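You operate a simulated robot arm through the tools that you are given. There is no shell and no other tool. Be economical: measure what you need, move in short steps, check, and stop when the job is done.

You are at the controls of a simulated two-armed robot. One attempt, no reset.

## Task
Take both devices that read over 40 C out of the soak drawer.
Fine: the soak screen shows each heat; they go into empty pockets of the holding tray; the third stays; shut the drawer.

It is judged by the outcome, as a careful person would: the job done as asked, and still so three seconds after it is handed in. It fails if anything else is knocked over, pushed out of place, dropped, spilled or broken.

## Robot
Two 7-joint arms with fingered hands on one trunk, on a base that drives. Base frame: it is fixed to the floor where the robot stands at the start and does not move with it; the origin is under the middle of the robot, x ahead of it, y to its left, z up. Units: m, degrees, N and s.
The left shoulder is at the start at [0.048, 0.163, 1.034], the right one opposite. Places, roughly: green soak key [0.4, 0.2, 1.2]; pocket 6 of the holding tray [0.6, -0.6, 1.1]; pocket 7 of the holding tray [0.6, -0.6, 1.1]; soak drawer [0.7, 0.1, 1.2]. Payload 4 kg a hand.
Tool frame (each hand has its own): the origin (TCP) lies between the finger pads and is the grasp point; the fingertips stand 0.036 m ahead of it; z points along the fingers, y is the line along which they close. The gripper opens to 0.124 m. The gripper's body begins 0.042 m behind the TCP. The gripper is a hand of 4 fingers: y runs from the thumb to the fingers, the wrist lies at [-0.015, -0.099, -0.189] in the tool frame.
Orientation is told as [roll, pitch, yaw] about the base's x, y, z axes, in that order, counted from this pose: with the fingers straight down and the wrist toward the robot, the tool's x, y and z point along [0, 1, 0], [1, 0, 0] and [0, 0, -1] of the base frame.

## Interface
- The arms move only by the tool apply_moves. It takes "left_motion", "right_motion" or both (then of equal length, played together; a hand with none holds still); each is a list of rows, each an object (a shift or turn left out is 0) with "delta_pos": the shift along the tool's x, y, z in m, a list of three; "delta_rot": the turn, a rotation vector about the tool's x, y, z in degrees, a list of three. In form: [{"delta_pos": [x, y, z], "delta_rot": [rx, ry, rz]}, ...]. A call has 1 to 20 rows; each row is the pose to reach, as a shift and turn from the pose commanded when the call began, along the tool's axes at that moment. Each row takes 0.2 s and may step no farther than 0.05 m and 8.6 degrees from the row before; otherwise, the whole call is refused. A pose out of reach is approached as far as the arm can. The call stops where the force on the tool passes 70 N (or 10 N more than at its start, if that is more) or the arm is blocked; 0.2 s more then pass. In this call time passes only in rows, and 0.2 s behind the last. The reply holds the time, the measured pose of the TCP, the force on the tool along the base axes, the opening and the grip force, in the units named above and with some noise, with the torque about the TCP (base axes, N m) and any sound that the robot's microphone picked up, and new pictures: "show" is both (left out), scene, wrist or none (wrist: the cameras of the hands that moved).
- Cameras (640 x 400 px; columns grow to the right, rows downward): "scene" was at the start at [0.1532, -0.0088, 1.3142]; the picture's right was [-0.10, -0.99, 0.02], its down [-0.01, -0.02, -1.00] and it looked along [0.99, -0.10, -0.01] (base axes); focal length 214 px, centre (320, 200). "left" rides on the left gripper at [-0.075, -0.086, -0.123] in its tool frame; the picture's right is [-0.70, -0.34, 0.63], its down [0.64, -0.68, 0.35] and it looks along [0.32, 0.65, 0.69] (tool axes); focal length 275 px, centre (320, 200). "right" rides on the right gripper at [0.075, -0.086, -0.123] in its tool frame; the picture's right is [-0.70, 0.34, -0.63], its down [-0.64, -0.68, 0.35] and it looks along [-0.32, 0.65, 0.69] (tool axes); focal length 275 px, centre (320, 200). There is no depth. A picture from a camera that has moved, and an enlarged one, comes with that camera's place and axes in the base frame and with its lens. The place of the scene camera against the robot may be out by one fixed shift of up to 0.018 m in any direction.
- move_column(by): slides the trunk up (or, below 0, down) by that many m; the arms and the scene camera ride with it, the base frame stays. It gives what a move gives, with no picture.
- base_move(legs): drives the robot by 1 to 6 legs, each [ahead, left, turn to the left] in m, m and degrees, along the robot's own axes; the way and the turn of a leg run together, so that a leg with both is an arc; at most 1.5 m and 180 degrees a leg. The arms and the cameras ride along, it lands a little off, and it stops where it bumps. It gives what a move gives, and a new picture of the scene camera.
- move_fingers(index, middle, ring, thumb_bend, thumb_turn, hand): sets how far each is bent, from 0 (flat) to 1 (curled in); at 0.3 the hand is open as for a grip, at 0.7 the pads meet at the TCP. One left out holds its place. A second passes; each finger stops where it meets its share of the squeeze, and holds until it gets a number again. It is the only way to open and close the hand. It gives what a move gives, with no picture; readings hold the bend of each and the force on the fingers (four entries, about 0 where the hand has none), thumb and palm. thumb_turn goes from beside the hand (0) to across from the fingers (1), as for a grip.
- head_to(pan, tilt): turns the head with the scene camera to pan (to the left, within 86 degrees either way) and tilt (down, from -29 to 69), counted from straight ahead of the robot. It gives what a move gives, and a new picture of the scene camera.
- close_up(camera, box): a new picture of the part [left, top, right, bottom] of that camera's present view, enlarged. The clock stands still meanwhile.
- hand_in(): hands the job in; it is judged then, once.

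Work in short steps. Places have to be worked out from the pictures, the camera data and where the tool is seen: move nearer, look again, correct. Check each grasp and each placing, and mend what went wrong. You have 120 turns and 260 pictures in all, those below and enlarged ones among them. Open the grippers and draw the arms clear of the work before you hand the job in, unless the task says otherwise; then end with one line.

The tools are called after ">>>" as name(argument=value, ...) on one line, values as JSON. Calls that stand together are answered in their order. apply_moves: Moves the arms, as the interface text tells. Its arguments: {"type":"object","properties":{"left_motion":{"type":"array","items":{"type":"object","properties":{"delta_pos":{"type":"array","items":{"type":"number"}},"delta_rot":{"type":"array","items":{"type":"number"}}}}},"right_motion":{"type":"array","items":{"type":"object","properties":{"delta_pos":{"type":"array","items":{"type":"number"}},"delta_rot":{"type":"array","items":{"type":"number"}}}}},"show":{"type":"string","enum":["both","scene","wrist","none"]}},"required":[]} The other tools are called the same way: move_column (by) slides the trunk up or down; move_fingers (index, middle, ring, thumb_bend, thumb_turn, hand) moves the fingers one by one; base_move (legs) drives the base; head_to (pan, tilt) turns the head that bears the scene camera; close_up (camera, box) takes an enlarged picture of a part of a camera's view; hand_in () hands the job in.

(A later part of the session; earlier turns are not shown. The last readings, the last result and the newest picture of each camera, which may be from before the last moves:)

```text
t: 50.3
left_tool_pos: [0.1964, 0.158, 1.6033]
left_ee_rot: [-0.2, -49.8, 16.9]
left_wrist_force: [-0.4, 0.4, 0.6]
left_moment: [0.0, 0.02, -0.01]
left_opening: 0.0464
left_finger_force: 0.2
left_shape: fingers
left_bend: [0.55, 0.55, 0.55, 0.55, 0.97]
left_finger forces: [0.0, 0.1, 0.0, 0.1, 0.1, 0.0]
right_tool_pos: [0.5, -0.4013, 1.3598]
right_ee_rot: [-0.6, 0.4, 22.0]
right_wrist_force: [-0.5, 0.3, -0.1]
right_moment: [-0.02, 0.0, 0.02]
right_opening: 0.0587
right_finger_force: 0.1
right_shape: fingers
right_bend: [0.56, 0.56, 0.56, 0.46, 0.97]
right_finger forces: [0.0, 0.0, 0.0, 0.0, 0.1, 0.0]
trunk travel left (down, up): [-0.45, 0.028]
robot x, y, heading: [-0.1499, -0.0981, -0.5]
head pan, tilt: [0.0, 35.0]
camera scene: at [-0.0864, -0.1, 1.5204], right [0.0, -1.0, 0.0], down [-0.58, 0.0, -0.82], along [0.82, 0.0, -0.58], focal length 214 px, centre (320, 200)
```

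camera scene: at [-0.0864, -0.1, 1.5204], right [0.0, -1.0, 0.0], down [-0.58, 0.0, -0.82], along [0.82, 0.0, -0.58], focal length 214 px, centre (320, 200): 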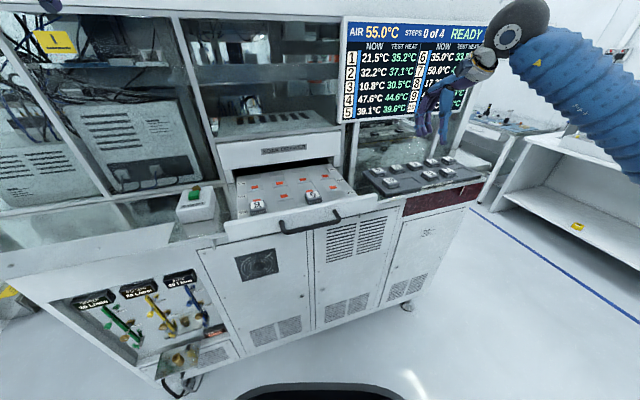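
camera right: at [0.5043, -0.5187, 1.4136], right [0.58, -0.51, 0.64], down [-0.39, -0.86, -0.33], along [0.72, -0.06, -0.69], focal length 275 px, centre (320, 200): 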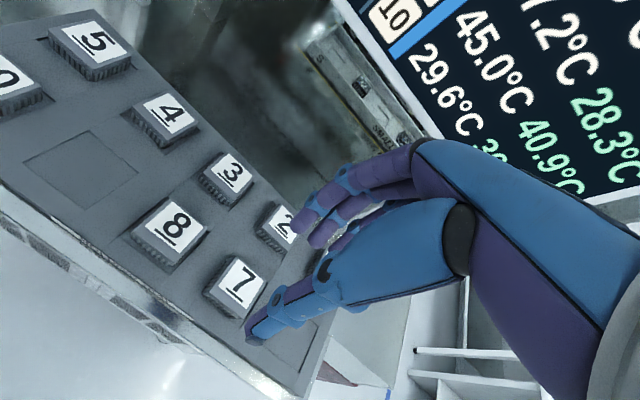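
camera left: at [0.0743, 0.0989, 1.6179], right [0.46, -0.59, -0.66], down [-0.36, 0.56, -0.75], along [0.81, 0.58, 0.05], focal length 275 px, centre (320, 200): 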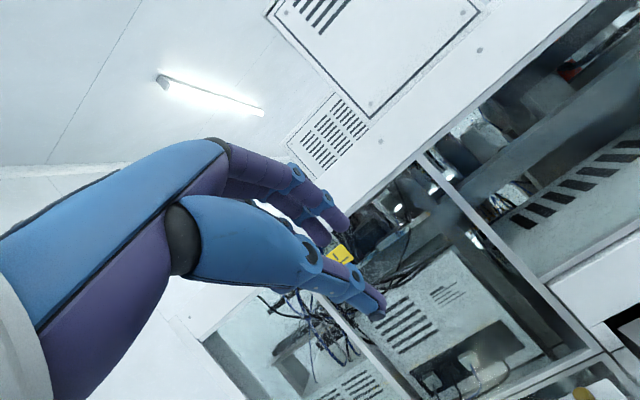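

I open the hand and move it over device 9.

>>> move_fingers(hand="right", index=0.43, middle=0.43, ring=0.43, thumb_bend=0.43)

>>> apply_moves(right_motion=[{"delta_pos": [0.039, 0.0067, 0], "delta_rot": [0, 0, 0.4]}, {"delta_pos": [0.078, 0.0133, 0], "delta_rot": [0, 0, 0.8]}, {"delta_pos": [0.116, 0.02, 0], "delta_rot": [0, 0, 1.2]}, {"delta_pos": [0.155, 0.0267, 0], "delta_rot": [0, 0, 1.6]}, {"delta_pos": [0.194, 0.0333, 0], "delta_rot": [0, 0, 2]}, {"delta_pos": [0.2325, 0.04, 0], "delta_rot": [0, 0, 2.4]}, {"delta_pos": [0.271, 0.0467, 0], "delta_rot": [0, 0, 2.8]}, {"delta_pos": [0.31, 0.0533, 0], "delta_rot": [0, 0, 3.2]}, {"delta_pos": [0.349, 0.06, 0], "delta_rot": [0, 0, 3.6]}, {"delta_pos": [0.3875, 0.0667, 0.01], "delta_rot": [0, 0, 4]}, {"delta_pos": [0.426, 0.0733, 0.02], "delta_rot": [0, 0, 4.5]}, {"delta_pos": [0.465, 0.08, 0.03], "delta_rot": [0, 0, 4.5]}])

>>> close_up(camera="right", box=[120, 160, 400, 380])

```text
t: 51.3
left_tool_pos: [0.1955, 0.157, 1.6055]
left_ee_rot: [-0.1, -49.8, 16.8]
left_wrist_force: [0.3, -0.5, 0.3]
left_moment: [-0.01, -0.02, 0.03]
left_opening: 0.0462
left_finger_force: 0.1
left_shape: fingers
left_bend: [0.55, 0.55, 0.55, 0.55, 0.97]
left_finger forces: [0.0, 0.1, 0.0, 0.0, 0.1, 0.0]
right_tool_pos: [0.5003, -0.4028, 1.3593]
right_ee_rot: [-0.5, 0.5, 21.9]
right_wrist_force: [-0.1, 0.3, 0.5]
right_moment: [0.01, 0.01, 0.0]
right_opening: 0.0836
right_finger_force: 0.0
right_shape: fingers
right_bend: [0.43, 0.43, 0.43, 0.43, 0.97]
right_finger forces: [0.1, 0.0, 0.0, 0.0, 0.0, 0.0]
trunk travel left (down, up): [-0.45, 0.028]
robot x, y, heading: [-0.152, -0.1002, -0.2]
head pan, tilt: [0.0, 35.0]
```

```text
t: 53.9
left_tool_pos: [0.1953, 0.1595, 1.6046]
left_ee_rot: [-0.2, -49.8, 17.0]
left_wrist_force: [-0.6, 0.0, 0.0]
left_moment: [-0.03, -0.01, -0.04]
left_opening: 0.0462
left_finger_force: 0.2
left_shape: fingers
left_bend: [0.55, 0.55, 0.55, 0.55, 0.97]
left_finger forces: [0.1, 0.0, 0.1, 0.0, 0.0, 0.1]
right_tool_pos: [0.3999, 0.0601, 1.3231]
right_ee_rot: [-0.6, 0.4, 17.5]
right_wrist_force: [-0.2, 0.1, -0.6]
right_moment: [0.01, -0.05, 0.0]
right_opening: 0.0837
right_finger_force: 0.1
right_shape: fingers
right_bend: [0.43, 0.43, 0.43, 0.43, 0.97]
right_finger forces: [0.0, 0.0, 0.0, 0.0, 0.0, 0.0]
trunk travel left (down, up): [-0.45, 0.028]
robot x, y, heading: [-0.1519, -0.1035, -0.4]
head pan, tilt: [0.0, 35.0]
camera scene: at [-0.0864, -0.0982, 1.5204], right [0.0, -1.0, 0.0], down [-0.58, 0.0, -0.82], along [0.82, 0.0, -0.58], focal length 214 px, centre (320, 200)
camera right: at [0.296, 0.1054, 1.4455], right [0.53, -0.55, 0.64], down [-0.46, -0.82, -0.33], along [0.71, -0.12, -0.69], focal length 275 px, centre (320, 200)
```

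scene: 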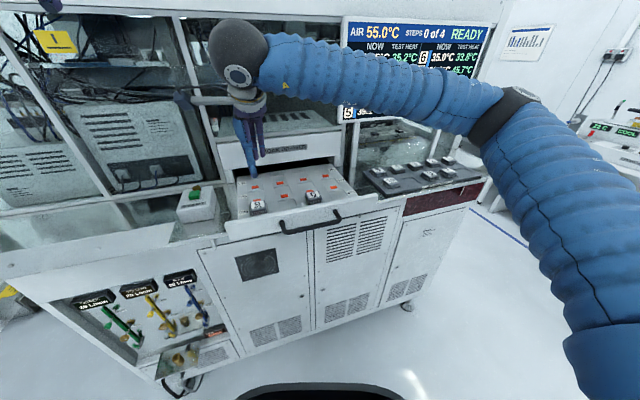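
right: 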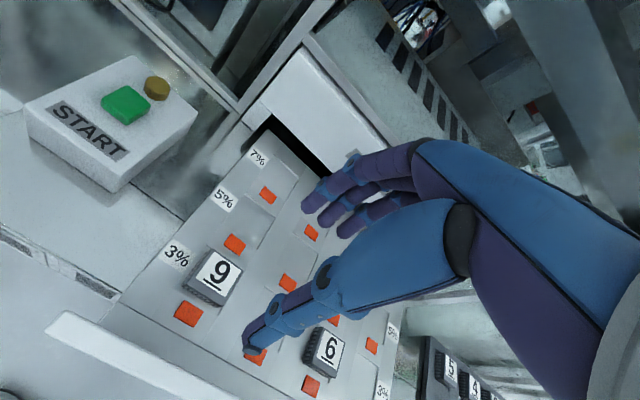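

```text
1.82 times, centred on (260, 270) of right
camera zoom: at [0.296, 0.1054, 1.4455], right [0.53, -0.55, 0.64], down [-0.46, -0.82, -0.33], along [0.71, -0.12, -0.69], focal length 500 px, centre (429, 73)
```

zoom: 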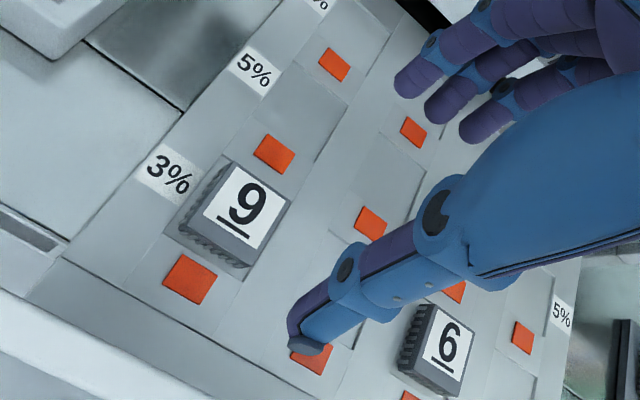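

Device 9 is near (0.397, 0.068). I centre and descend to fingertip height around its top.

>>> apply_moves(right_motion=[{"delta_pos": [0.007, -0.003, 0.03]}, {"delta_pos": [0.007, -0.003, 0.06]}, {"delta_pos": [0.007, -0.003, 0.09]}, {"delta_pos": [0.007, -0.003, 0.105]}], show="none")

>>> close_up(camera="right", box=[140, 190, 400, 380])

>>> close_up(camera="scene", box=[210, 160, 306, 230])

```text
t: 54.9
left_tool_pos: [0.1961, 0.1586, 1.6039]
left_ee_rot: [-0.2, -49.8, 16.8]
left_wrist_force: [0.0, 1.0, -0.3]
left_moment: [-0.01, -0.01, 0.0]
left_opening: 0.0465
left_finger_force: 0.1
left_shape: fingers
left_bend: [0.55, 0.55, 0.55, 0.55, 0.97]
left_finger forces: [0.0, 0.0, 0.0, 0.1, 0.0, 0.1]
right_tool_pos: [0.394, 0.0645, 1.2201]
right_ee_rot: [-0.5, 0.3, 17.6]
right_wrist_force: [-0.1, 0.1, 0.1]
right_moment: [-0.03, 0.0, 0.02]
right_opening: 0.0836
right_finger_force: 0.0
right_shape: fingers
right_bend: [0.43, 0.43, 0.43, 0.43, 0.97]
right_finger forces: [0.0, 0.0, 0.1, 0.1, 0.0, 0.0]
trunk travel left (down, up): [-0.45, 0.028]
robot x, y, heading: [-0.1541, -0.0995, -0.6]
head pan, tilt: [0.0, 35.0]
```

```text
2.11 times, centred on (270, 285) of right
camera zoom: at [0.2899, 0.1103, 1.3417], right [0.53, -0.56, 0.64], down [-0.46, -0.82, -0.33], along [0.71, -0.11, -0.69], focal length 580 px, centre (425, 21)
```

zoom: 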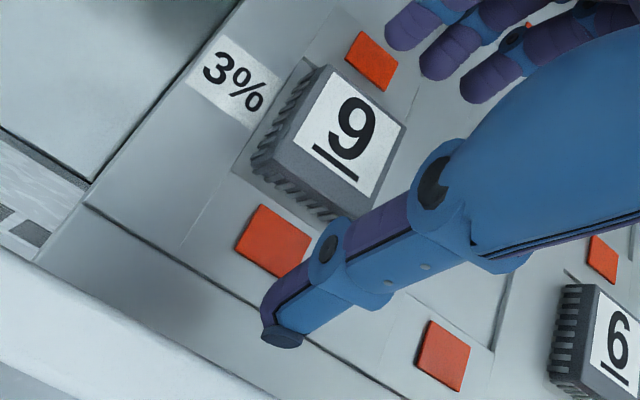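

```text
5.71 times, centred on (258, 195) of scene
camera zoom: at [-0.0863, -0.0993, 1.5204], right [0.0, -1.0, 0.0], down [-0.58, 0.0, -0.82], along [0.82, 0.0, -0.58], focal length 1226 px, centre (674, 229)
```

zoom: 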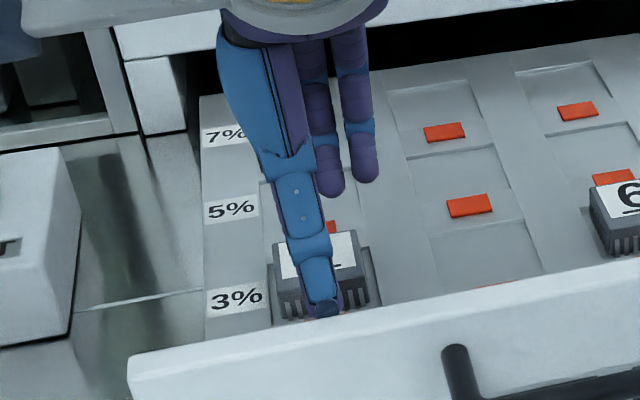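

I nudge 3 mm left and lower to grasp height.

>>> apply_moves(right_motion=[{"delta_pos": [0.003, 0, 0.01]}, {"delta_pos": [0.003, 0, 0.021]}], show="none")

>>> move_fingers(hand="right", index=0.62, middle=0.62, ring=0.62, thumb_bend=0.62)

>>> close_up(camera="right", box=[140, 190, 400, 380])

```text
t: 55.5
left_tool_pos: [0.1946, 0.1581, 1.604]
left_ee_rot: [-0.2, -49.8, 16.9]
left_wrist_force: [0.3, 0.4, -0.2]
left_moment: [0.04, 0.02, 0.01]
left_opening: 0.0464
left_finger_force: 0.0
left_shape: fingers
left_bend: [0.55, 0.55, 0.55, 0.55, 0.97]
left_finger forces: [0.0, 0.0, 0.1, 0.0, 0.0, 0.1]
right_tool_pos: [0.3941, 0.0663, 1.1989]
right_ee_rot: [-0.5, 0.4, 17.4]
right_wrist_force: [-0.8, 0.4, 0.8]
right_moment: [-0.02, 0.0, -0.02]
right_opening: 0.0839
right_finger_force: 0.2
right_shape: fingers
right_bend: [0.43, 0.43, 0.43, 0.43, 0.97]
right_finger forces: [0.0, 0.0, 0.1, 0.0, 0.0, 0.0]
trunk travel left (down, up): [-0.45, 0.028]
robot x, y, heading: [-0.147, -0.0998, -0.4]
head pan, tilt: [0.0, 35.0]
```

```text
t: 56.5
left_tool_pos: [0.1955, 0.1589, 1.6036]
left_ee_rot: [-0.2, -49.8, 16.8]
left_wrist_force: [0.1, -0.1, 0.3]
left_moment: [-0.01, 0.01, 0.01]
left_opening: 0.0464
left_finger_force: 0.1
left_shape: fingers
left_bend: [0.55, 0.55, 0.55, 0.55, 0.97]
left_finger forces: [0.1, 0.0, 0.0, 0.0, 0.0, 0.0]
right_tool_pos: [0.3945, 0.0646, 1.1986]
right_ee_rot: [-0.6, 0.5, 17.5]
right_wrist_force: [0.7, -0.1, 0.5]
right_moment: [0.03, -0.02, 0.02]
right_opening: 0.0408
right_finger_force: 7.5
right_shape: fingers
right_bend: [0.58, 0.59, 0.62, 0.6, 0.97]
right_finger forces: [3.9, 3.9, 0.1, 0.0, 6.7, 0.0]
trunk travel left (down, up): [-0.45, 0.028]
robot x, y, heading: [-0.1547, -0.0994, -0.3]
head pan, tilt: [0.0, 35.0]
```

```text
2.11 times, centred on (270, 285) of right
camera zoom: at [0.2899, 0.112, 1.3213], right [0.53, -0.56, 0.64], down [-0.46, -0.82, -0.33], along [0.71, -0.11, -0.69], focal length 580 px, centre (425, 21)
```

zoom: 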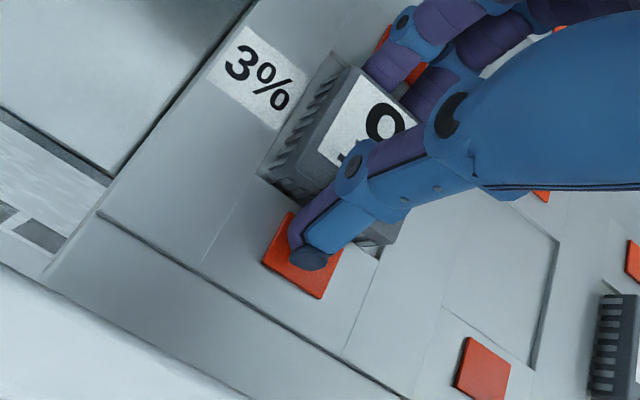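

It's gripped by index, middle and thumb. I firm up and lift to check.

>>> move_fingers(hand="right", index=0.66, middle=0.66, ring=0.63, thumb_bend=0.66)

>>> apply_moves(right_motion=[{"delta_pos": [0, 0, -0.015]}, {"delta_pos": [0, 0, -0.03]}, {"delta_pos": [0, 0, -0.06]}, {"delta_pos": [0, 0, -0.1]}, {"delta_pos": [0, 0, -0.14]}], show="none")

>>> close_up(camera="right", box=[140, 190, 400, 380])

>>> close_up(camera="scene", box=[200, 100, 340, 230])

```text
t: 57.5
left_tool_pos: [0.1964, 0.1575, 1.6052]
left_ee_rot: [-0.2, -49.8, 16.9]
left_wrist_force: [-0.9, -0.1, -0.5]
left_moment: [-0.01, -0.03, -0.02]
left_opening: 0.0462
left_finger_force: 0.0
left_shape: fingers
left_bend: [0.55, 0.55, 0.55, 0.55, 0.97]
left_finger forces: [0.1, 0.0, 0.1, 0.0, 0.1, 0.0]
right_tool_pos: [0.3932, 0.0646, 1.1993]
right_ee_rot: [-0.6, 0.3, 17.4]
right_wrist_force: [1.5, -0.2, 1.9]
right_moment: [0.04, -0.09, 0.02]
right_opening: 0.0401
right_finger_force: 13.8
right_shape: fingers
right_bend: [0.59, 0.6, 0.63, 0.61, 0.97]
right_finger forces: [7.8, 7.5, 0.1, 0.0, 13.0, 0.0]
trunk travel left (down, up): [-0.45, 0.028]
robot x, y, heading: [-0.1513, -0.1011, -0.4]
head pan, tilt: [0.0, 35.0]
```

```text
t: 58.7
left_tool_pos: [0.1956, 0.1583, 1.6046]
left_ee_rot: [-0.2, -49.9, 16.9]
left_wrist_force: [0.3, 0.1, 0.8]
left_moment: [0.0, 0.0, 0.0]
left_opening: 0.0466
left_finger_force: 0.0
left_shape: fingers
left_bend: [0.55, 0.55, 0.55, 0.55, 0.97]
left_finger forces: [0.0, 0.1, 0.0, 0.0, 0.1, 0.0]
right_tool_pos: [0.3953, 0.0677, 1.34]
right_ee_rot: [-0.7, 0.4, 17.5]
right_wrist_force: [-0.2, 0.2, 0.1]
right_moment: [0.02, -0.02, 0.01]
right_opening: 0.04
right_finger_force: 13.9
right_shape: fingers
right_bend: [0.59, 0.6, 0.63, 0.61, 0.96]
right_finger forces: [7.6, 6.5, 0.0, 0.0, 13.3, 0.0]
trunk travel left (down, up): [-0.45, 0.028]
robot x, y, heading: [-0.1542, -0.0983, -0.6]
head pan, tilt: [0.0, 35.0]
```

```text
2.11 times, centred on (270, 285) of right
camera zoom: at [0.2919, 0.1134, 1.4622], right [0.53, -0.55, 0.64], down [-0.46, -0.82, -0.33], along [0.71, -0.11, -0.69], focal length 580 px, centre (425, 21)
```

zoom: 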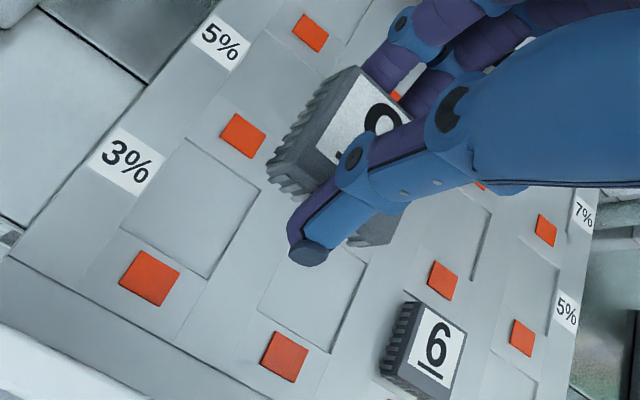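

```text
3.08 times, centred on (270, 165) of scene
camera zoom: at [-0.0868, -0.0998, 1.5205], right [0.0, -1.0, 0.0], down [-0.58, 0.0, -0.82], along [0.82, 0.0, -0.58], focal length 660 px, centre (474, 308)
```

zoom: 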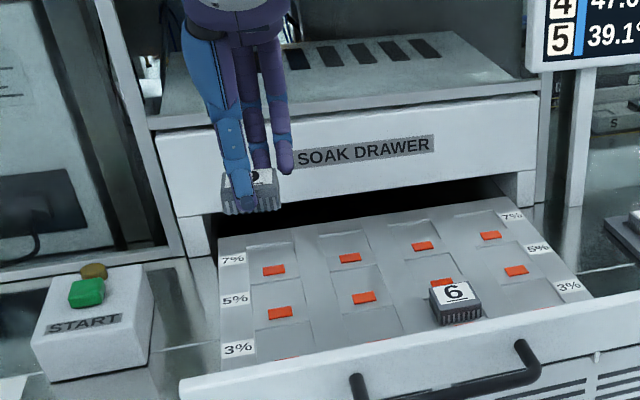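

9 is held and lifted, and 6 is undisturbed. I carry it over to pocket 9 at height.

>>> apply_moves(right_motion=[{"delta_pos": [-0.042, 0.001, 0], "delta_rot": [0.6, 0, -0.3]}, {"delta_pos": [-0.084, 0.002, 0], "delta_rot": [0.6, 0, -0.6]}, {"delta_pos": [-0.126, 0.003, 0], "delta_rot": [0.6, 0, -0.9]}, {"delta_pos": [-0.168, 0.004, 0], "delta_rot": [0.6, 0, -1.2]}, {"delta_pos": [-0.21, 0.005, 0], "delta_rot": [0.6, 0, -1.5]}, {"delta_pos": [-0.252, 0.006, 0], "delta_rot": [0.6, 0, -1.8]}, {"delta_pos": [-0.294, 0.007, 0], "delta_rot": [0.6, 0, -2.1]}, {"delta_pos": [-0.336, 0.008, 0], "delta_rot": [0.6, 0, -2.4]}, {"delta_pos": [-0.378, 0.009, 0], "delta_rot": [0.6, 0, -2.7]}, {"delta_pos": [-0.42, 0.01, 0], "delta_rot": [0.6, 0, -3]}, {"delta_pos": [-0.46, 0.0107, 0.02], "delta_rot": [0.6, 0, -3]}, {"delta_pos": [-0.499, 0.0107, 0.05], "delta_rot": [0.6, 0, -3]}], show="none")

>>> close_up(camera="right", box=[160, 190, 380, 360])

>>> close_up(camera="scene", box=[350, 110, 490, 210])

```text
t: 61.3
left_tool_pos: [0.1964, 0.1554, 1.6045]
left_ee_rot: [0.0, -49.8, 16.8]
left_wrist_force: [0.1, 0.5, 0.2]
left_moment: [0.01, 0.02, 0.01]
left_opening: 0.0463
left_finger_force: 0.0
left_shape: fingers
left_bend: [0.55, 0.55, 0.55, 0.55, 0.97]
left_finger forces: [0.0, 0.0, 0.0, 0.1, 0.1, 0.0]
right_tool_pos: [0.5526, -0.4075, 1.2925]
right_ee_rot: [-0.6, 1.0, 20.5]
right_wrist_force: [0.5, 0.5, -1.2]
right_moment: [-0.01, 0.0, -0.03]
right_opening: 0.0397
right_finger_force: 13.7
right_shape: fingers
right_bend: [0.59, 0.6, 0.63, 0.61, 0.96]
right_finger forces: [7.5, 6.6, 0.1, 0.0, 13.3, 0.1]
trunk travel left (down, up): [-0.45, 0.028]
robot x, y, heading: [-0.1476, -0.0999, -0.5]
head pan, tilt: [0.0, 35.0]
```

```text
2.35 times, centred on (270, 275) of right
camera zoom: at [0.4492, -0.3669, 1.4158], right [0.57, -0.52, 0.63], down [-0.42, -0.85, -0.33], along [0.71, -0.08, -0.7], focal length 648 px, centre (438, 24)
```

zoom: 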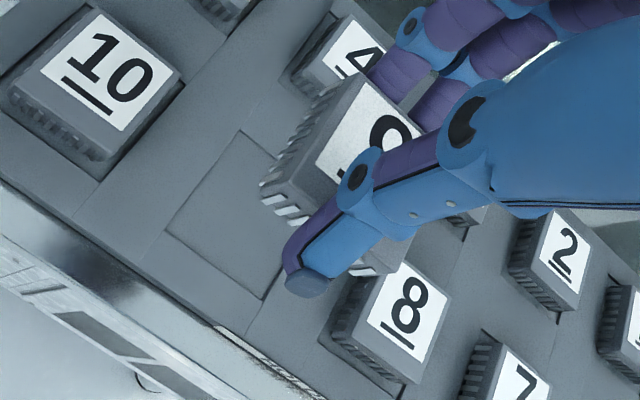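

```text
4.00 times, centred on (420, 160) of scene
camera zoom: at [-0.0862, -0.102, 1.5203], right [0.0, -1.0, 0.0], down [-0.58, 0.0, -0.82], along [0.82, 0.0, -0.58], focal length 858 px, centre (-80, 360)
```

zoom: 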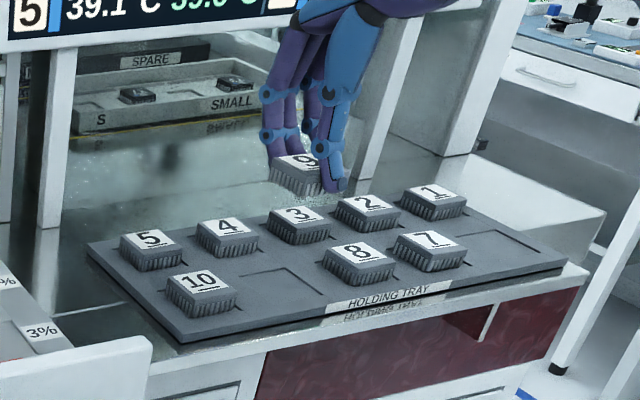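

>>> close_up(camera="right", box=[230, 205, 340, 300])

>>> close_up(camera="scene", box=[400, 135, 450, 175])

```text
4.21 times, centred on (285, 252) of right
camera zoom: at [0.4492, -0.3669, 1.4158], right [0.57, -0.52, 0.63], down [-0.42, -0.85, -0.33], along [0.71, -0.08, -0.7], focal length 1159 px, centre (467, -21)
```

zoom: 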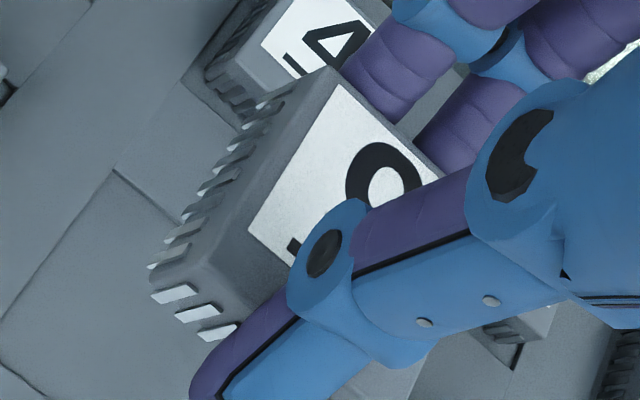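

```text
10.00 times, centred on (425, 155) of scene
camera zoom: at [-0.0862, -0.102, 1.5203], right [0.0, -1.0, 0.0], down [-0.58, 0.0, -0.82], along [0.82, 0.0, -0.58], focal length 2145 px, centre (-730, 650)
```

zoom: 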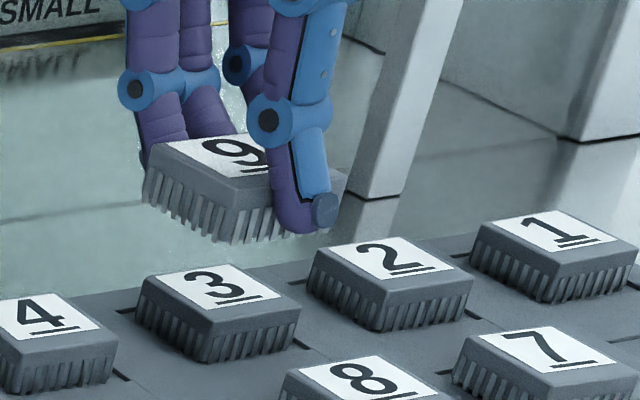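

The label edges show 9 at about 19° yaw, matching the pocket. I shift by about (+8, −7.5) mm and lower to just above the tray.

>>> apply_moves(right_motion=[{"delta_pos": [-0.0098, 0.0049, 0.01]}, {"delta_pos": [-0.0098, 0.0049, 0.04]}, {"delta_pos": [-0.0098, 0.0049, 0.067]}], show="none")

>>> close_up(camera="right", box=[200, 205, 360, 335])

>>> close_up(camera="scene", box=[385, 150, 457, 200])

```text
t: 62.1
left_tool_pos: [0.1953, 0.1589, 1.6047]
left_ee_rot: [-0.1, -49.9, 16.9]
left_wrist_force: [-0.8, -0.4, -0.1]
left_moment: [-0.02, -0.01, 0.01]
left_opening: 0.0462
left_finger_force: 0.2
left_shape: fingers
left_bend: [0.55, 0.55, 0.55, 0.55, 0.97]
left_finger forces: [0.0, 0.1, 0.0, 0.1, 0.0, 0.0]
right_tool_pos: [0.5634, -0.4144, 1.2267]
right_ee_rot: [-0.6, 1.1, 20.5]
right_wrist_force: [-0.1, -0.3, -1.0]
right_moment: [0.02, 0.02, 0.03]
right_opening: 0.0397
right_finger_force: 13.7
right_shape: fingers
right_bend: [0.59, 0.6, 0.63, 0.61, 0.96]
right_finger forces: [7.3, 6.4, 0.0, 0.0, 13.1, 0.0]
trunk travel left (down, up): [-0.45, 0.028]
robot x, y, heading: [-0.1533, -0.1009, -0.0]
head pan, tilt: [0.0, 35.0]
```

```text
3.08 times, centred on (280, 270) of right
camera zoom: at [0.4577, -0.3739, 1.3502], right [0.57, -0.52, 0.64], down [-0.42, -0.85, -0.33], along [0.71, -0.08, -0.7], focal length 847 px, centre (443, -15)
```

zoom: 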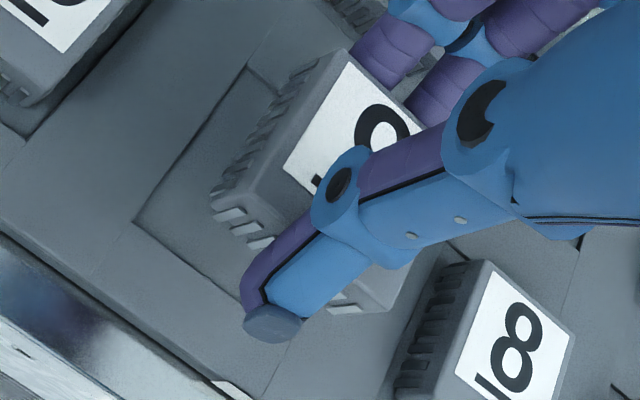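

```text
8.00 times, centred on (421, 175) of scene
camera zoom: at [-0.0863, -0.1001, 1.5204], right [0.0, -1.0, 0.0], down [-0.58, 0.0, -0.82], along [0.82, 0.0, -0.58], focal length 1716 px, centre (-488, 400)
```

zoom: 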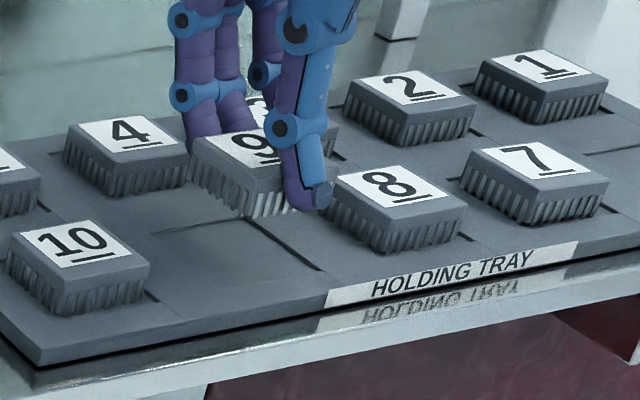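

I need about 4.5 mm left and 2.5 mm back. I correct and lower 12 mm.

>>> apply_moves(right_motion=[{"delta_pos": [0.0046, -0.0024, 0.0], "delta_rot": [0, 0, 1.5]}, {"delta_pos": [0.0046, -0.0024, 0.013], "delta_rot": [0, 0, 1.5]}], show="none")

>>> close_up(camera="right", box=[200, 205, 360, 335])

>>> close_up(camera="scene", box=[385, 150, 457, 200])

```text
t: 62.7
left_tool_pos: [0.1957, 0.1576, 1.6042]
left_ee_rot: [-0.1, -49.7, 16.9]
left_wrist_force: [0.2, 0.3, -0.2]
left_moment: [0.02, 0.01, 0.03]
left_opening: 0.0462
left_finger_force: 0.1
left_shape: fingers
left_bend: [0.55, 0.55, 0.55, 0.55, 0.97]
left_finger forces: [0.1, 0.0, 0.0, 0.1, 0.1, 0.0]
right_tool_pos: [0.5579, -0.4103, 1.2135]
right_ee_rot: [-0.6, 1.0, 18.9]
right_wrist_force: [-0.1, 0.5, -0.8]
right_moment: [-0.03, -0.01, -0.05]
right_opening: 0.04
right_finger_force: 13.5
right_shape: fingers
right_bend: [0.59, 0.6, 0.63, 0.61, 0.96]
right_finger forces: [7.4, 6.5, 0.0, 0.0, 13.2, 0.0]
trunk travel left (down, up): [-0.45, 0.028]
robot x, y, heading: [-0.156, -0.1008, -0.4]
head pan, tilt: [0.0, 35.0]
```

```text
3.08 times, centred on (280, 270) of right
camera zoom: at [0.4543, -0.3679, 1.3365], right [0.55, -0.54, 0.63], down [-0.44, -0.84, -0.33], along [0.71, -0.1, -0.7], focal length 847 px, centre (443, -15)
```

zoom: 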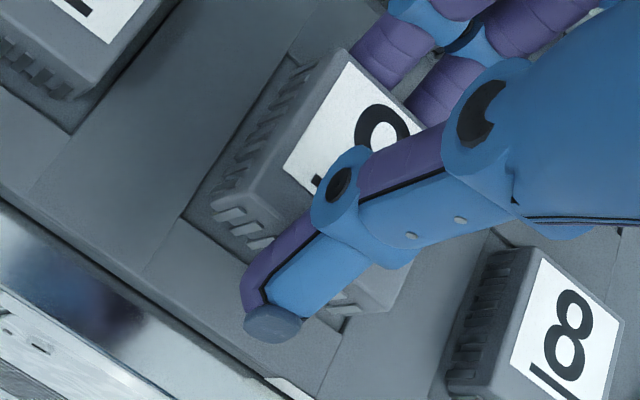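

```text
8.00 times, centred on (421, 175) of scene
camera zoom: at [-0.0861, -0.1008, 1.5203], right [0.0, -1.0, 0.0], down [-0.58, 0.0, -0.82], along [0.82, 0.0, -0.58], focal length 1716 px, centre (-488, 400)
```

zoom: 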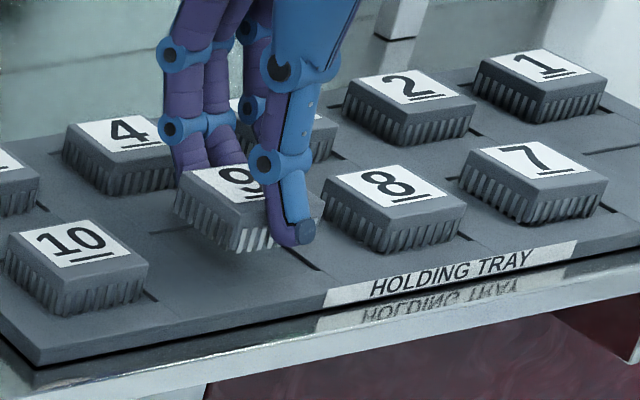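

Margins are now balanced on all sides. I lower toward contact.

>>> apply_moves(right_motion=[{"delta_pos": [0.0005, 0.0005, 0.006]}, {"delta_pos": [0.0005, 0.0005, 0.012]}, {"delta_pos": [0.0005, 0.0005, 0.016]}], show="none")

>>> close_up(camera="right", box=[200, 205, 360, 335])

>>> close_up(camera="scene", box=[385, 150, 457, 200])

```text
t: 63.5
left_tool_pos: [0.1948, 0.1579, 1.6043]
left_ee_rot: [-0.1, -49.8, 17.0]
left_wrist_force: [-1.1, -0.1, 0.1]
left_moment: [0.01, 0.03, 0.0]
left_opening: 0.0466
left_finger_force: 0.0
left_shape: fingers
left_bend: [0.55, 0.55, 0.55, 0.55, 0.97]
left_finger forces: [0.1, 0.0, 0.1, 0.1, 0.1, 0.0]
right_tool_pos: [0.5565, -0.4101, 1.1991]
right_ee_rot: [-0.7, 1.0, 19.0]
right_wrist_force: [-0.2, 0.5, -0.4]
right_moment: [-0.01, 0.01, 0.02]
right_opening: 0.0399
right_finger_force: 13.8
right_shape: fingers
right_bend: [0.59, 0.6, 0.63, 0.61, 0.96]
right_finger forces: [7.5, 6.5, 0.0, 0.0, 13.2, 0.0]
trunk travel left (down, up): [-0.45, 0.028]
robot x, y, heading: [-0.156, -0.1024, -0.3]
head pan, tilt: [0.0, 35.0]
```

```text
3.08 times, centred on (280, 270) of right
camera zoom: at [0.4533, -0.367, 1.3218], right [0.55, -0.54, 0.64], down [-0.44, -0.84, -0.33], along [0.71, -0.1, -0.7], focal length 847 px, centre (443, -15)
```

zoom: 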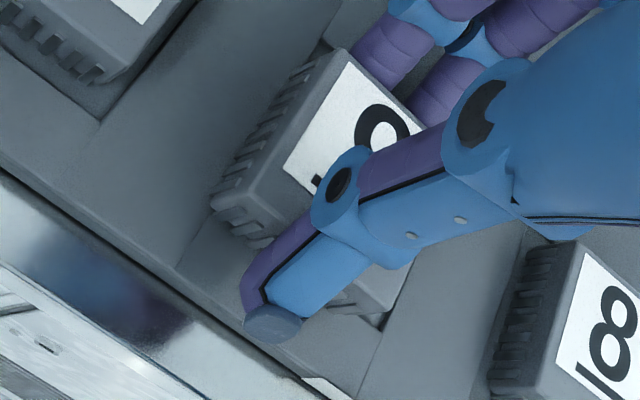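

```text
8.00 times, centred on (421, 175) of scene
camera zoom: at [-0.0863, -0.1, 1.5204], right [0.0, -1.0, 0.0], down [-0.58, 0.0, -0.82], along [0.82, 0.0, -0.58], focal length 1716 px, centre (-488, 400)
```

zoom: 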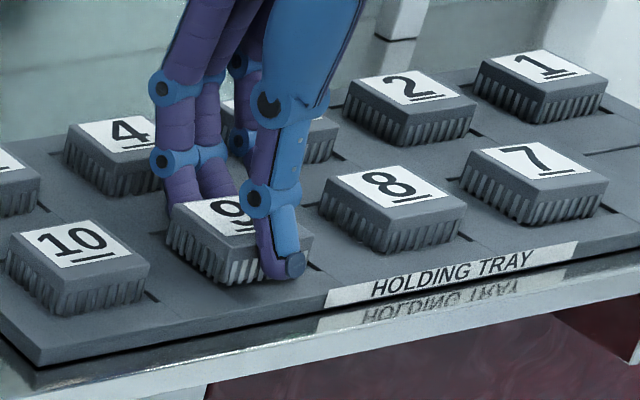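

Projection of the pocket corners shows the device is about 5 mm too far left and 5 mm too near for the final drop, and about 2° off. I correct just above the rim.

>>> apply_moves(right_motion=[{"delta_pos": [0, 0, -0.003]}, {"delta_pos": [-0.005, 0.005, -0.003], "delta_rot": [0, 0, 1.5]}, {"delta_pos": [-0.005, 0.005, 0.0], "delta_rot": [0, 0, 1.5]}], show="none")

>>> close_up(camera="right", box=[200, 205, 360, 335])

```text
t: 64.3
left_tool_pos: [0.1953, 0.1576, 1.6049]
left_ee_rot: [-0.2, -49.8, 16.8]
left_wrist_force: [0.3, -0.1, -0.9]
left_moment: [-0.02, 0.0, 0.01]
left_opening: 0.0459
left_finger_force: 0.0
left_shape: fingers
left_bend: [0.55, 0.55, 0.55, 0.55, 0.97]
left_finger forces: [0.0, 0.1, 0.1, 0.0, 0.0, 0.0]
right_tool_pos: [0.5633, -0.4144, 1.1985]
right_ee_rot: [-0.5, 1.0, 17.6]
right_wrist_force: [0.1, -0.3, 0.4]
right_moment: [0.0, -0.01, 0.0]
right_opening: 0.0401
right_finger_force: 13.6
right_shape: fingers
right_bend: [0.59, 0.6, 0.63, 0.61, 0.96]
right_finger forces: [7.4, 6.5, 0.0, 0.0, 13.2, 0.1]
trunk travel left (down, up): [-0.45, 0.028]
robot x, y, heading: [-0.1519, -0.1001, -0.2]
head pan, tilt: [0.0, 35.0]
```

```text
3.08 times, centred on (280, 270) of right
camera zoom: at [0.4604, -0.3675, 1.3218], right [0.54, -0.55, 0.64], down [-0.46, -0.82, -0.33], along [0.71, -0.12, -0.7], focal length 847 px, centre (443, -15)
```

zoom: 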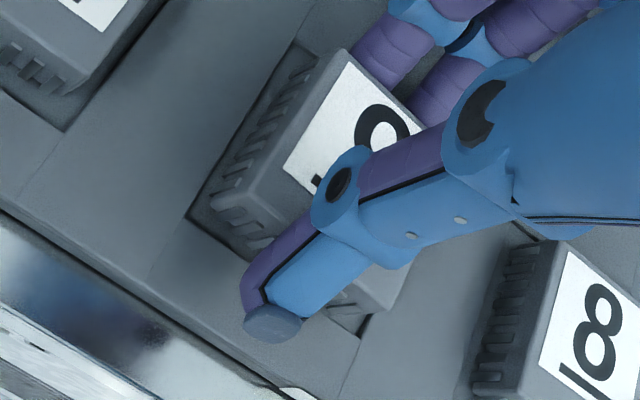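

Well aligned now. One final small nudge right, then I lower to contact.

>>> apply_moves(right_motion=[{"delta_pos": [-0.0015, 0.0007, 0.002]}, {"delta_pos": [-0.0015, 0.0007, 0.004]}, {"delta_pos": [-0.0015, 0.0007, 0.006]}, {"delta_pos": [-0.0015, 0.0007, 0.007]}], show="none")

>>> close_up(camera="right", box=[200, 205, 360, 335])

>>> close_up(camera="scene", box=[385, 150, 457, 200])

```text
t: 65.3
left_tool_pos: [0.1952, 0.1586, 1.6046]
left_ee_rot: [-0.2, -49.9, 16.9]
left_wrist_force: [-0.4, 0.3, 0.8]
left_moment: [-0.01, -0.01, 0.0]
left_opening: 0.0465
left_finger_force: 0.1
left_shape: fingers
left_bend: [0.55, 0.55, 0.55, 0.55, 0.97]
left_finger forces: [0.1, 0.1, 0.0, 0.1, 0.1, 0.1]
right_tool_pos: [0.5638, -0.4161, 1.1922]
right_ee_rot: [-0.6, 0.9, 17.5]
right_wrist_force: [0.9, 0.2, 9.0]
right_moment: [0.09, -0.09, 0.04]
right_opening: 0.04
right_finger_force: 16.5
right_shape: fingers
right_bend: [0.59, 0.6, 0.63, 0.61, 0.96]
right_finger forces: [7.7, 7.7, 0.0, 0.0, 15.9, 0.0]
trunk travel left (down, up): [-0.45, 0.028]
robot x, y, heading: [-0.1544, -0.1055, -0.2]
head pan, tilt: [0.0, 35.0]
```

```text
3.08 times, centred on (280, 270) of right
camera zoom: at [0.4614, -0.3691, 1.3156], right [0.54, -0.55, 0.64], down [-0.46, -0.82, -0.33], along [0.71, -0.12, -0.7], focal length 847 px, centre (443, -15)
```

zoom: 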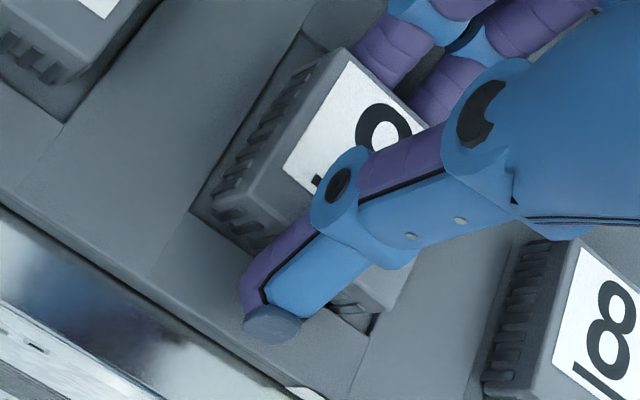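

```text
8.00 times, centred on (421, 175) of scene
camera zoom: at [-0.0871, -0.1, 1.5205], right [0.0, -1.0, 0.0], down [-0.58, 0.0, -0.82], along [0.82, 0.0, -0.58], focal length 1716 px, centre (-488, 400)
```

zoom: 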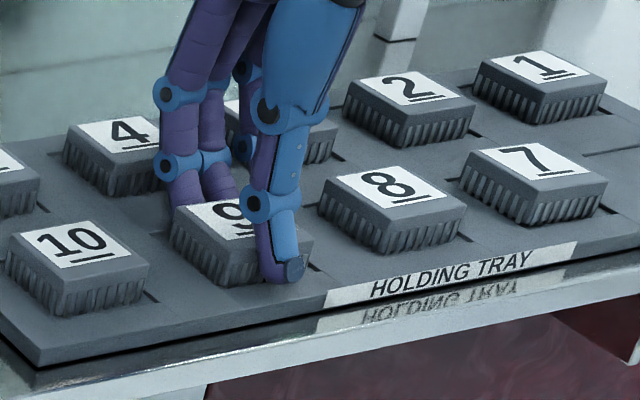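

9 N contact, with gaps visible around it, so 9 is in the pocket. I release gently.

>>> move_fingers(hand="right", index=0.56, middle=0.56, ring=0.58, thumb_bend=0.5)

>>> apply_moves(right_motion=[{"delta_pos": [0, 0, -0.008]}, {"delta_pos": [0, 0, -0.025]}, {"delta_pos": [0, 0, -0.06]}, {"delta_pos": [0, 0, -0.1]}, {"delta_pos": [0, -0.03, -0.13]}], show="wrist")

>>> close_up(camera="scene", box=[360, 145, 480, 205])

>>> close_up(camera="right", box=[100, 170, 330, 340])

```text
t: 66.3
left_tool_pos: [0.1961, 0.1578, 1.6059]
left_ee_rot: [-0.1, -49.8, 16.8]
left_wrist_force: [0.3, -0.3, 0.7]
left_moment: [-0.01, 0.02, -0.02]
left_opening: 0.0465
left_finger_force: 0.0
left_shape: fingers
left_bend: [0.55, 0.55, 0.55, 0.55, 0.97]
left_finger forces: [0.1, 0.0, 0.0, 0.0, 0.0, 0.1]
right_tool_pos: [0.5644, -0.4164, 1.191]
right_ee_rot: [-0.6, 1.0, 17.5]
right_wrist_force: [0.4, 1.2, 5.0]
right_moment: [0.14, -0.14, 0.03]
right_opening: 0.0525
right_finger_force: 3.0
right_shape: fingers
right_bend: [0.56, 0.56, 0.57, 0.5, 0.97]
right_finger forces: [4.8, 0.0, 0.1, 0.0, 0.0, 0.0]
trunk travel left (down, up): [-0.45, 0.028]
robot x, y, heading: [-0.1514, -0.0985, -0.3]
head pan, tilt: [0.0, 35.0]
```

```text
t: 67.5
left_tool_pos: [0.1942, 0.1566, 1.6051]
left_ee_rot: [-0.2, -49.9, 16.9]
left_wrist_force: [0.0, -0.6, 1.1]
left_moment: [0.0, 0.01, -0.02]
left_opening: 0.0466
left_finger_force: 0.0
left_shape: fingers
left_bend: [0.55, 0.55, 0.55, 0.55, 0.97]
left_finger forces: [0.0, 0.0, 0.0, 0.0, 0.0, 0.0]
right_tool_pos: [0.5362, -0.4229, 1.323]
right_ee_rot: [-0.5, 1.0, 17.5]
right_wrist_force: [0.3, 0.6, -0.2]
right_moment: [-0.03, -0.01, -0.02]
right_opening: 0.0525
right_finger_force: 0.2
right_shape: fingers
right_bend: [0.56, 0.56, 0.57, 0.5, 0.97]
right_finger forces: [0.0, 0.1, 0.0, 0.0, 0.0, 0.0]
trunk travel left (down, up): [-0.45, 0.028]
robot x, y, heading: [-0.1557, -0.1025, -0.4]
head pan, tilt: [0.0, 35.0]
camera right: at [0.4342, -0.3769, 1.4466], right [0.54, -0.55, 0.64], down [-0.46, -0.82, -0.33], along [0.71, -0.12, -0.7], focal length 275 px, centre (320, 200)
```

right: 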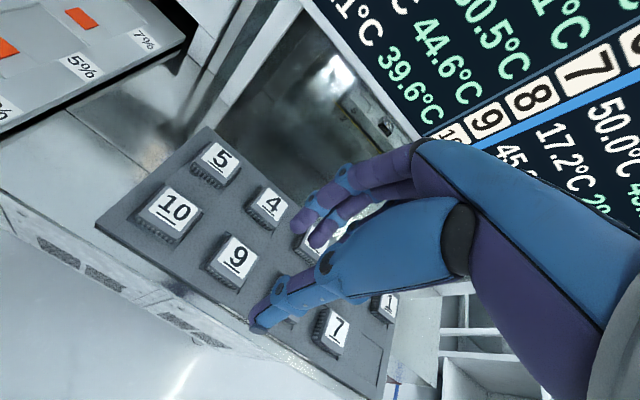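

```text
5.33 times, centred on (420, 175) of scene
camera zoom: at [-0.0886, -0.101, 1.5206], right [0.0, -1.0, 0.0], down [-0.57, 0.0, -0.82], along [0.82, 0.0, -0.57], focal length 1144 px, centre (-213, 333)
```

zoom: 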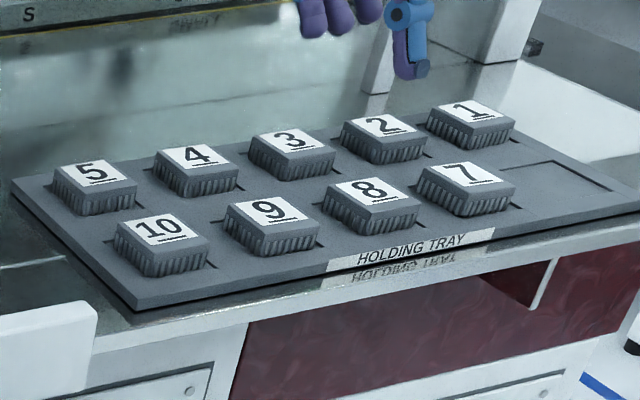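

```text
2.35 times, centred on (215, 255) of right
camera zoom: at [0.4342, -0.3769, 1.4466], right [0.54, -0.55, 0.64], down [-0.46, -0.82, -0.33], along [0.71, -0.12, -0.7], focal length 648 px, centre (567, 71)
```

zoom: 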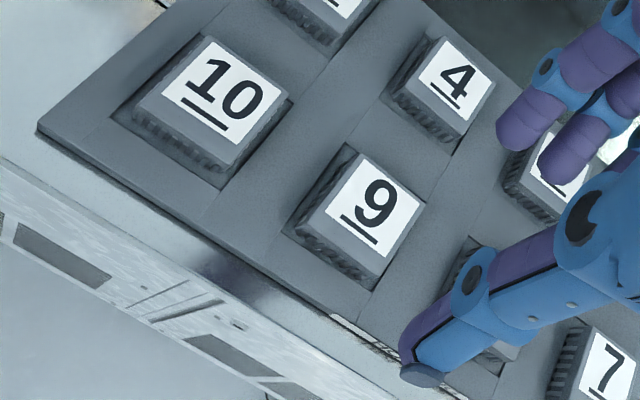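

>>> close_up(camera="right", box=[290, 270, 410, 370])

>>> close_up(camera="scene", box=[415, 160, 465, 195])

```text
4.00 times, centred on (350, 320) of right
camera zoom: at [0.4342, -0.3769, 1.4466], right [0.54, -0.55, 0.64], down [-0.46, -0.82, -0.33], along [0.71, -0.12, -0.7], focal length 1101 px, centre (200, -280)
```

zoom: 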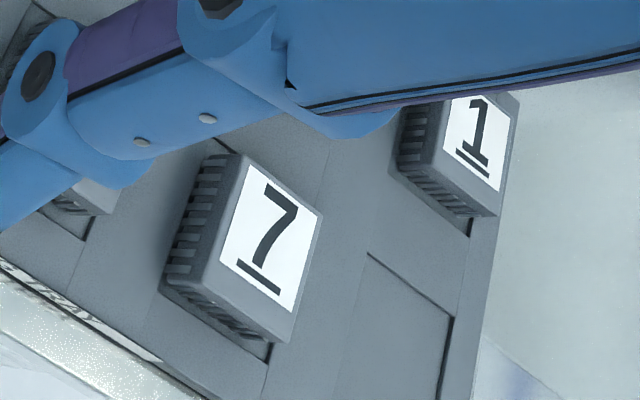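

```text
11.43 times, centred on (440, 178) of scene
camera zoom: at [-0.0886, -0.101, 1.5206], right [0.0, -1.0, 0.0], down [-0.57, 0.0, -0.82], along [0.82, 0.0, -0.57], focal length 2451 px, centre (-1051, 457)
```

zoom: 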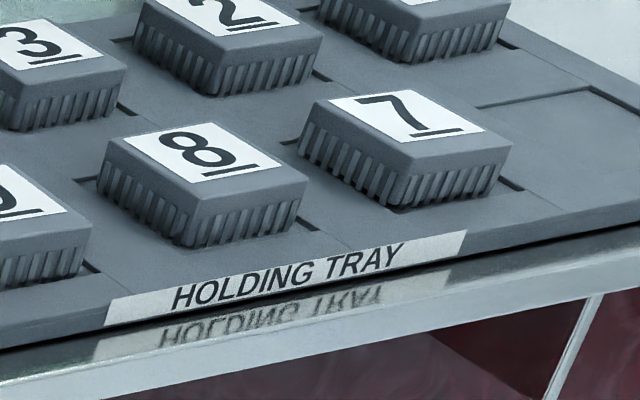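

9 is well seated. 7 may be slightly too far left in its pocket, possibly riding the rim, so I'll drive right and inspect and correct it.

>>> base_move(legs=[[0.0, -0.17, 0]])

>>> close_up(camera="right", box=[160, 190, 380, 360])

>>> close_up(camera="scene", box=[355, 145, 435, 195])

```text
t: 68.9
left_tool_pos: [0.1956, -0.0117, 1.605]
left_ee_rot: [-0.3, -49.7, 17.0]
left_wrist_force: [0.5, 1.4, 0.5]
left_moment: [0.02, 0.0, -0.03]
left_opening: 0.0467
left_finger_force: 0.0
left_shape: fingers
left_bend: [0.55, 0.55, 0.55, 0.55, 0.97]
left_finger forces: [0.0, 0.0, 0.1, 0.1, 0.0, 0.1]
right_tool_pos: [0.5375, -0.5915, 1.3224]
right_ee_rot: [-0.6, 1.0, 17.4]
right_wrist_force: [0.0, 0.5, 0.0]
right_moment: [-0.02, -0.01, 0.03]
right_opening: 0.0525
right_finger_force: 0.0
right_shape: fingers
right_bend: [0.56, 0.56, 0.57, 0.5, 0.97]
right_finger forces: [0.1, 0.0, 0.0, 0.0, 0.0, 0.0]
trunk travel left (down, up): [-0.45, 0.028]
robot x, y, heading: [-0.1541, -0.2662, -0.2]
head pan, tilt: [0.0, 35.0]
camera scene: at [-0.0873, -0.2689, 1.5204], right [-0.01, -1.0, 0.0], down [-0.58, 0.0, -0.82], along [0.82, 0.0, -0.58], focal length 214 px, centre (320, 200)
```

scene: 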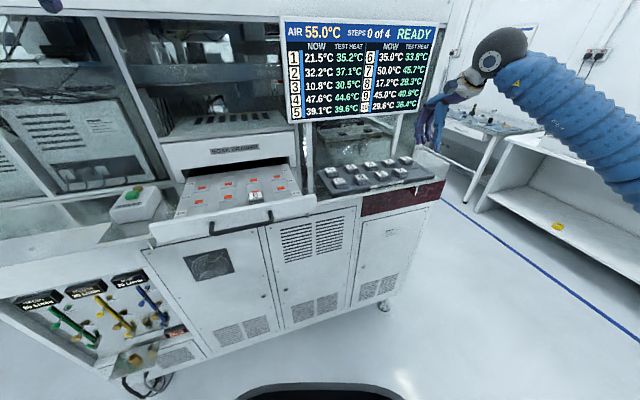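

```text
2.35 times, centred on (270, 275) of right
camera zoom: at [0.435, -0.5455, 1.4458], right [0.54, -0.55, 0.64], down [-0.46, -0.82, -0.33], along [0.71, -0.12, -0.7], focal length 648 px, centre (438, 24)
```

zoom: 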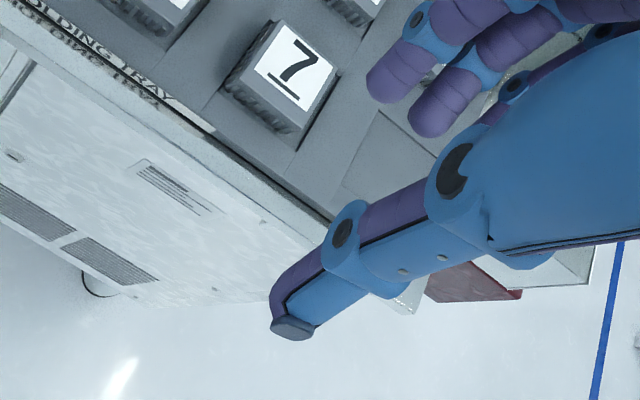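

```text
8.00 times, centred on (395, 170) of scene
camera zoom: at [-0.0873, -0.2689, 1.5204], right [-0.01, -1.0, 0.0], down [-0.58, 0.0, -0.82], along [0.82, 0.0, -0.58], focal length 1716 px, centre (-280, 440)
```

zoom: 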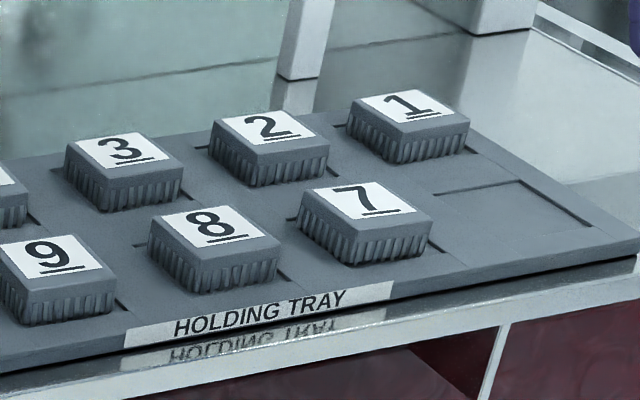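

>>> close_up(camera="right", box=[160, 180, 290, 260])

>>> close_up(camera="scene", box=[370, 155, 415, 183])

```text
4.92 times, centred on (225, 220) of right
camera zoom: at [0.435, -0.5455, 1.4458], right [0.54, -0.55, 0.64], down [-0.46, -0.82, -0.33], along [0.71, -0.12, -0.7], focal length 1355 px, centre (788, 102)
```

zoom: 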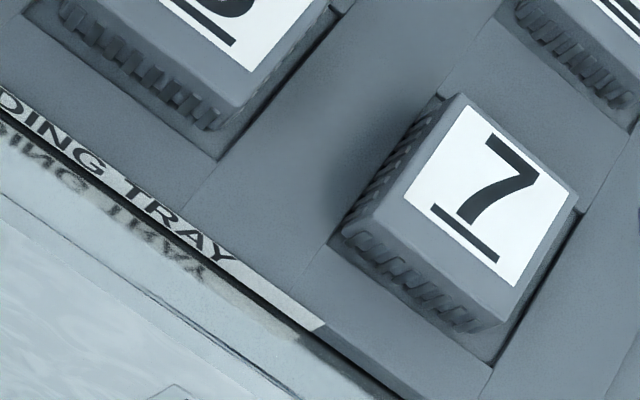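

```text
14.22 times, centred on (392, 169) of scene
camera zoom: at [-0.0873, -0.2689, 1.5204], right [-0.01, -1.0, 0.0], down [-0.58, 0.0, -0.82], along [0.82, 0.0, -0.58], focal length 3050 px, centre (-711, 641)
```

zoom: 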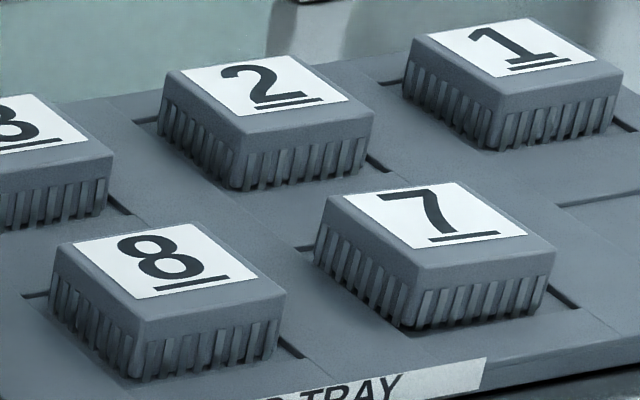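

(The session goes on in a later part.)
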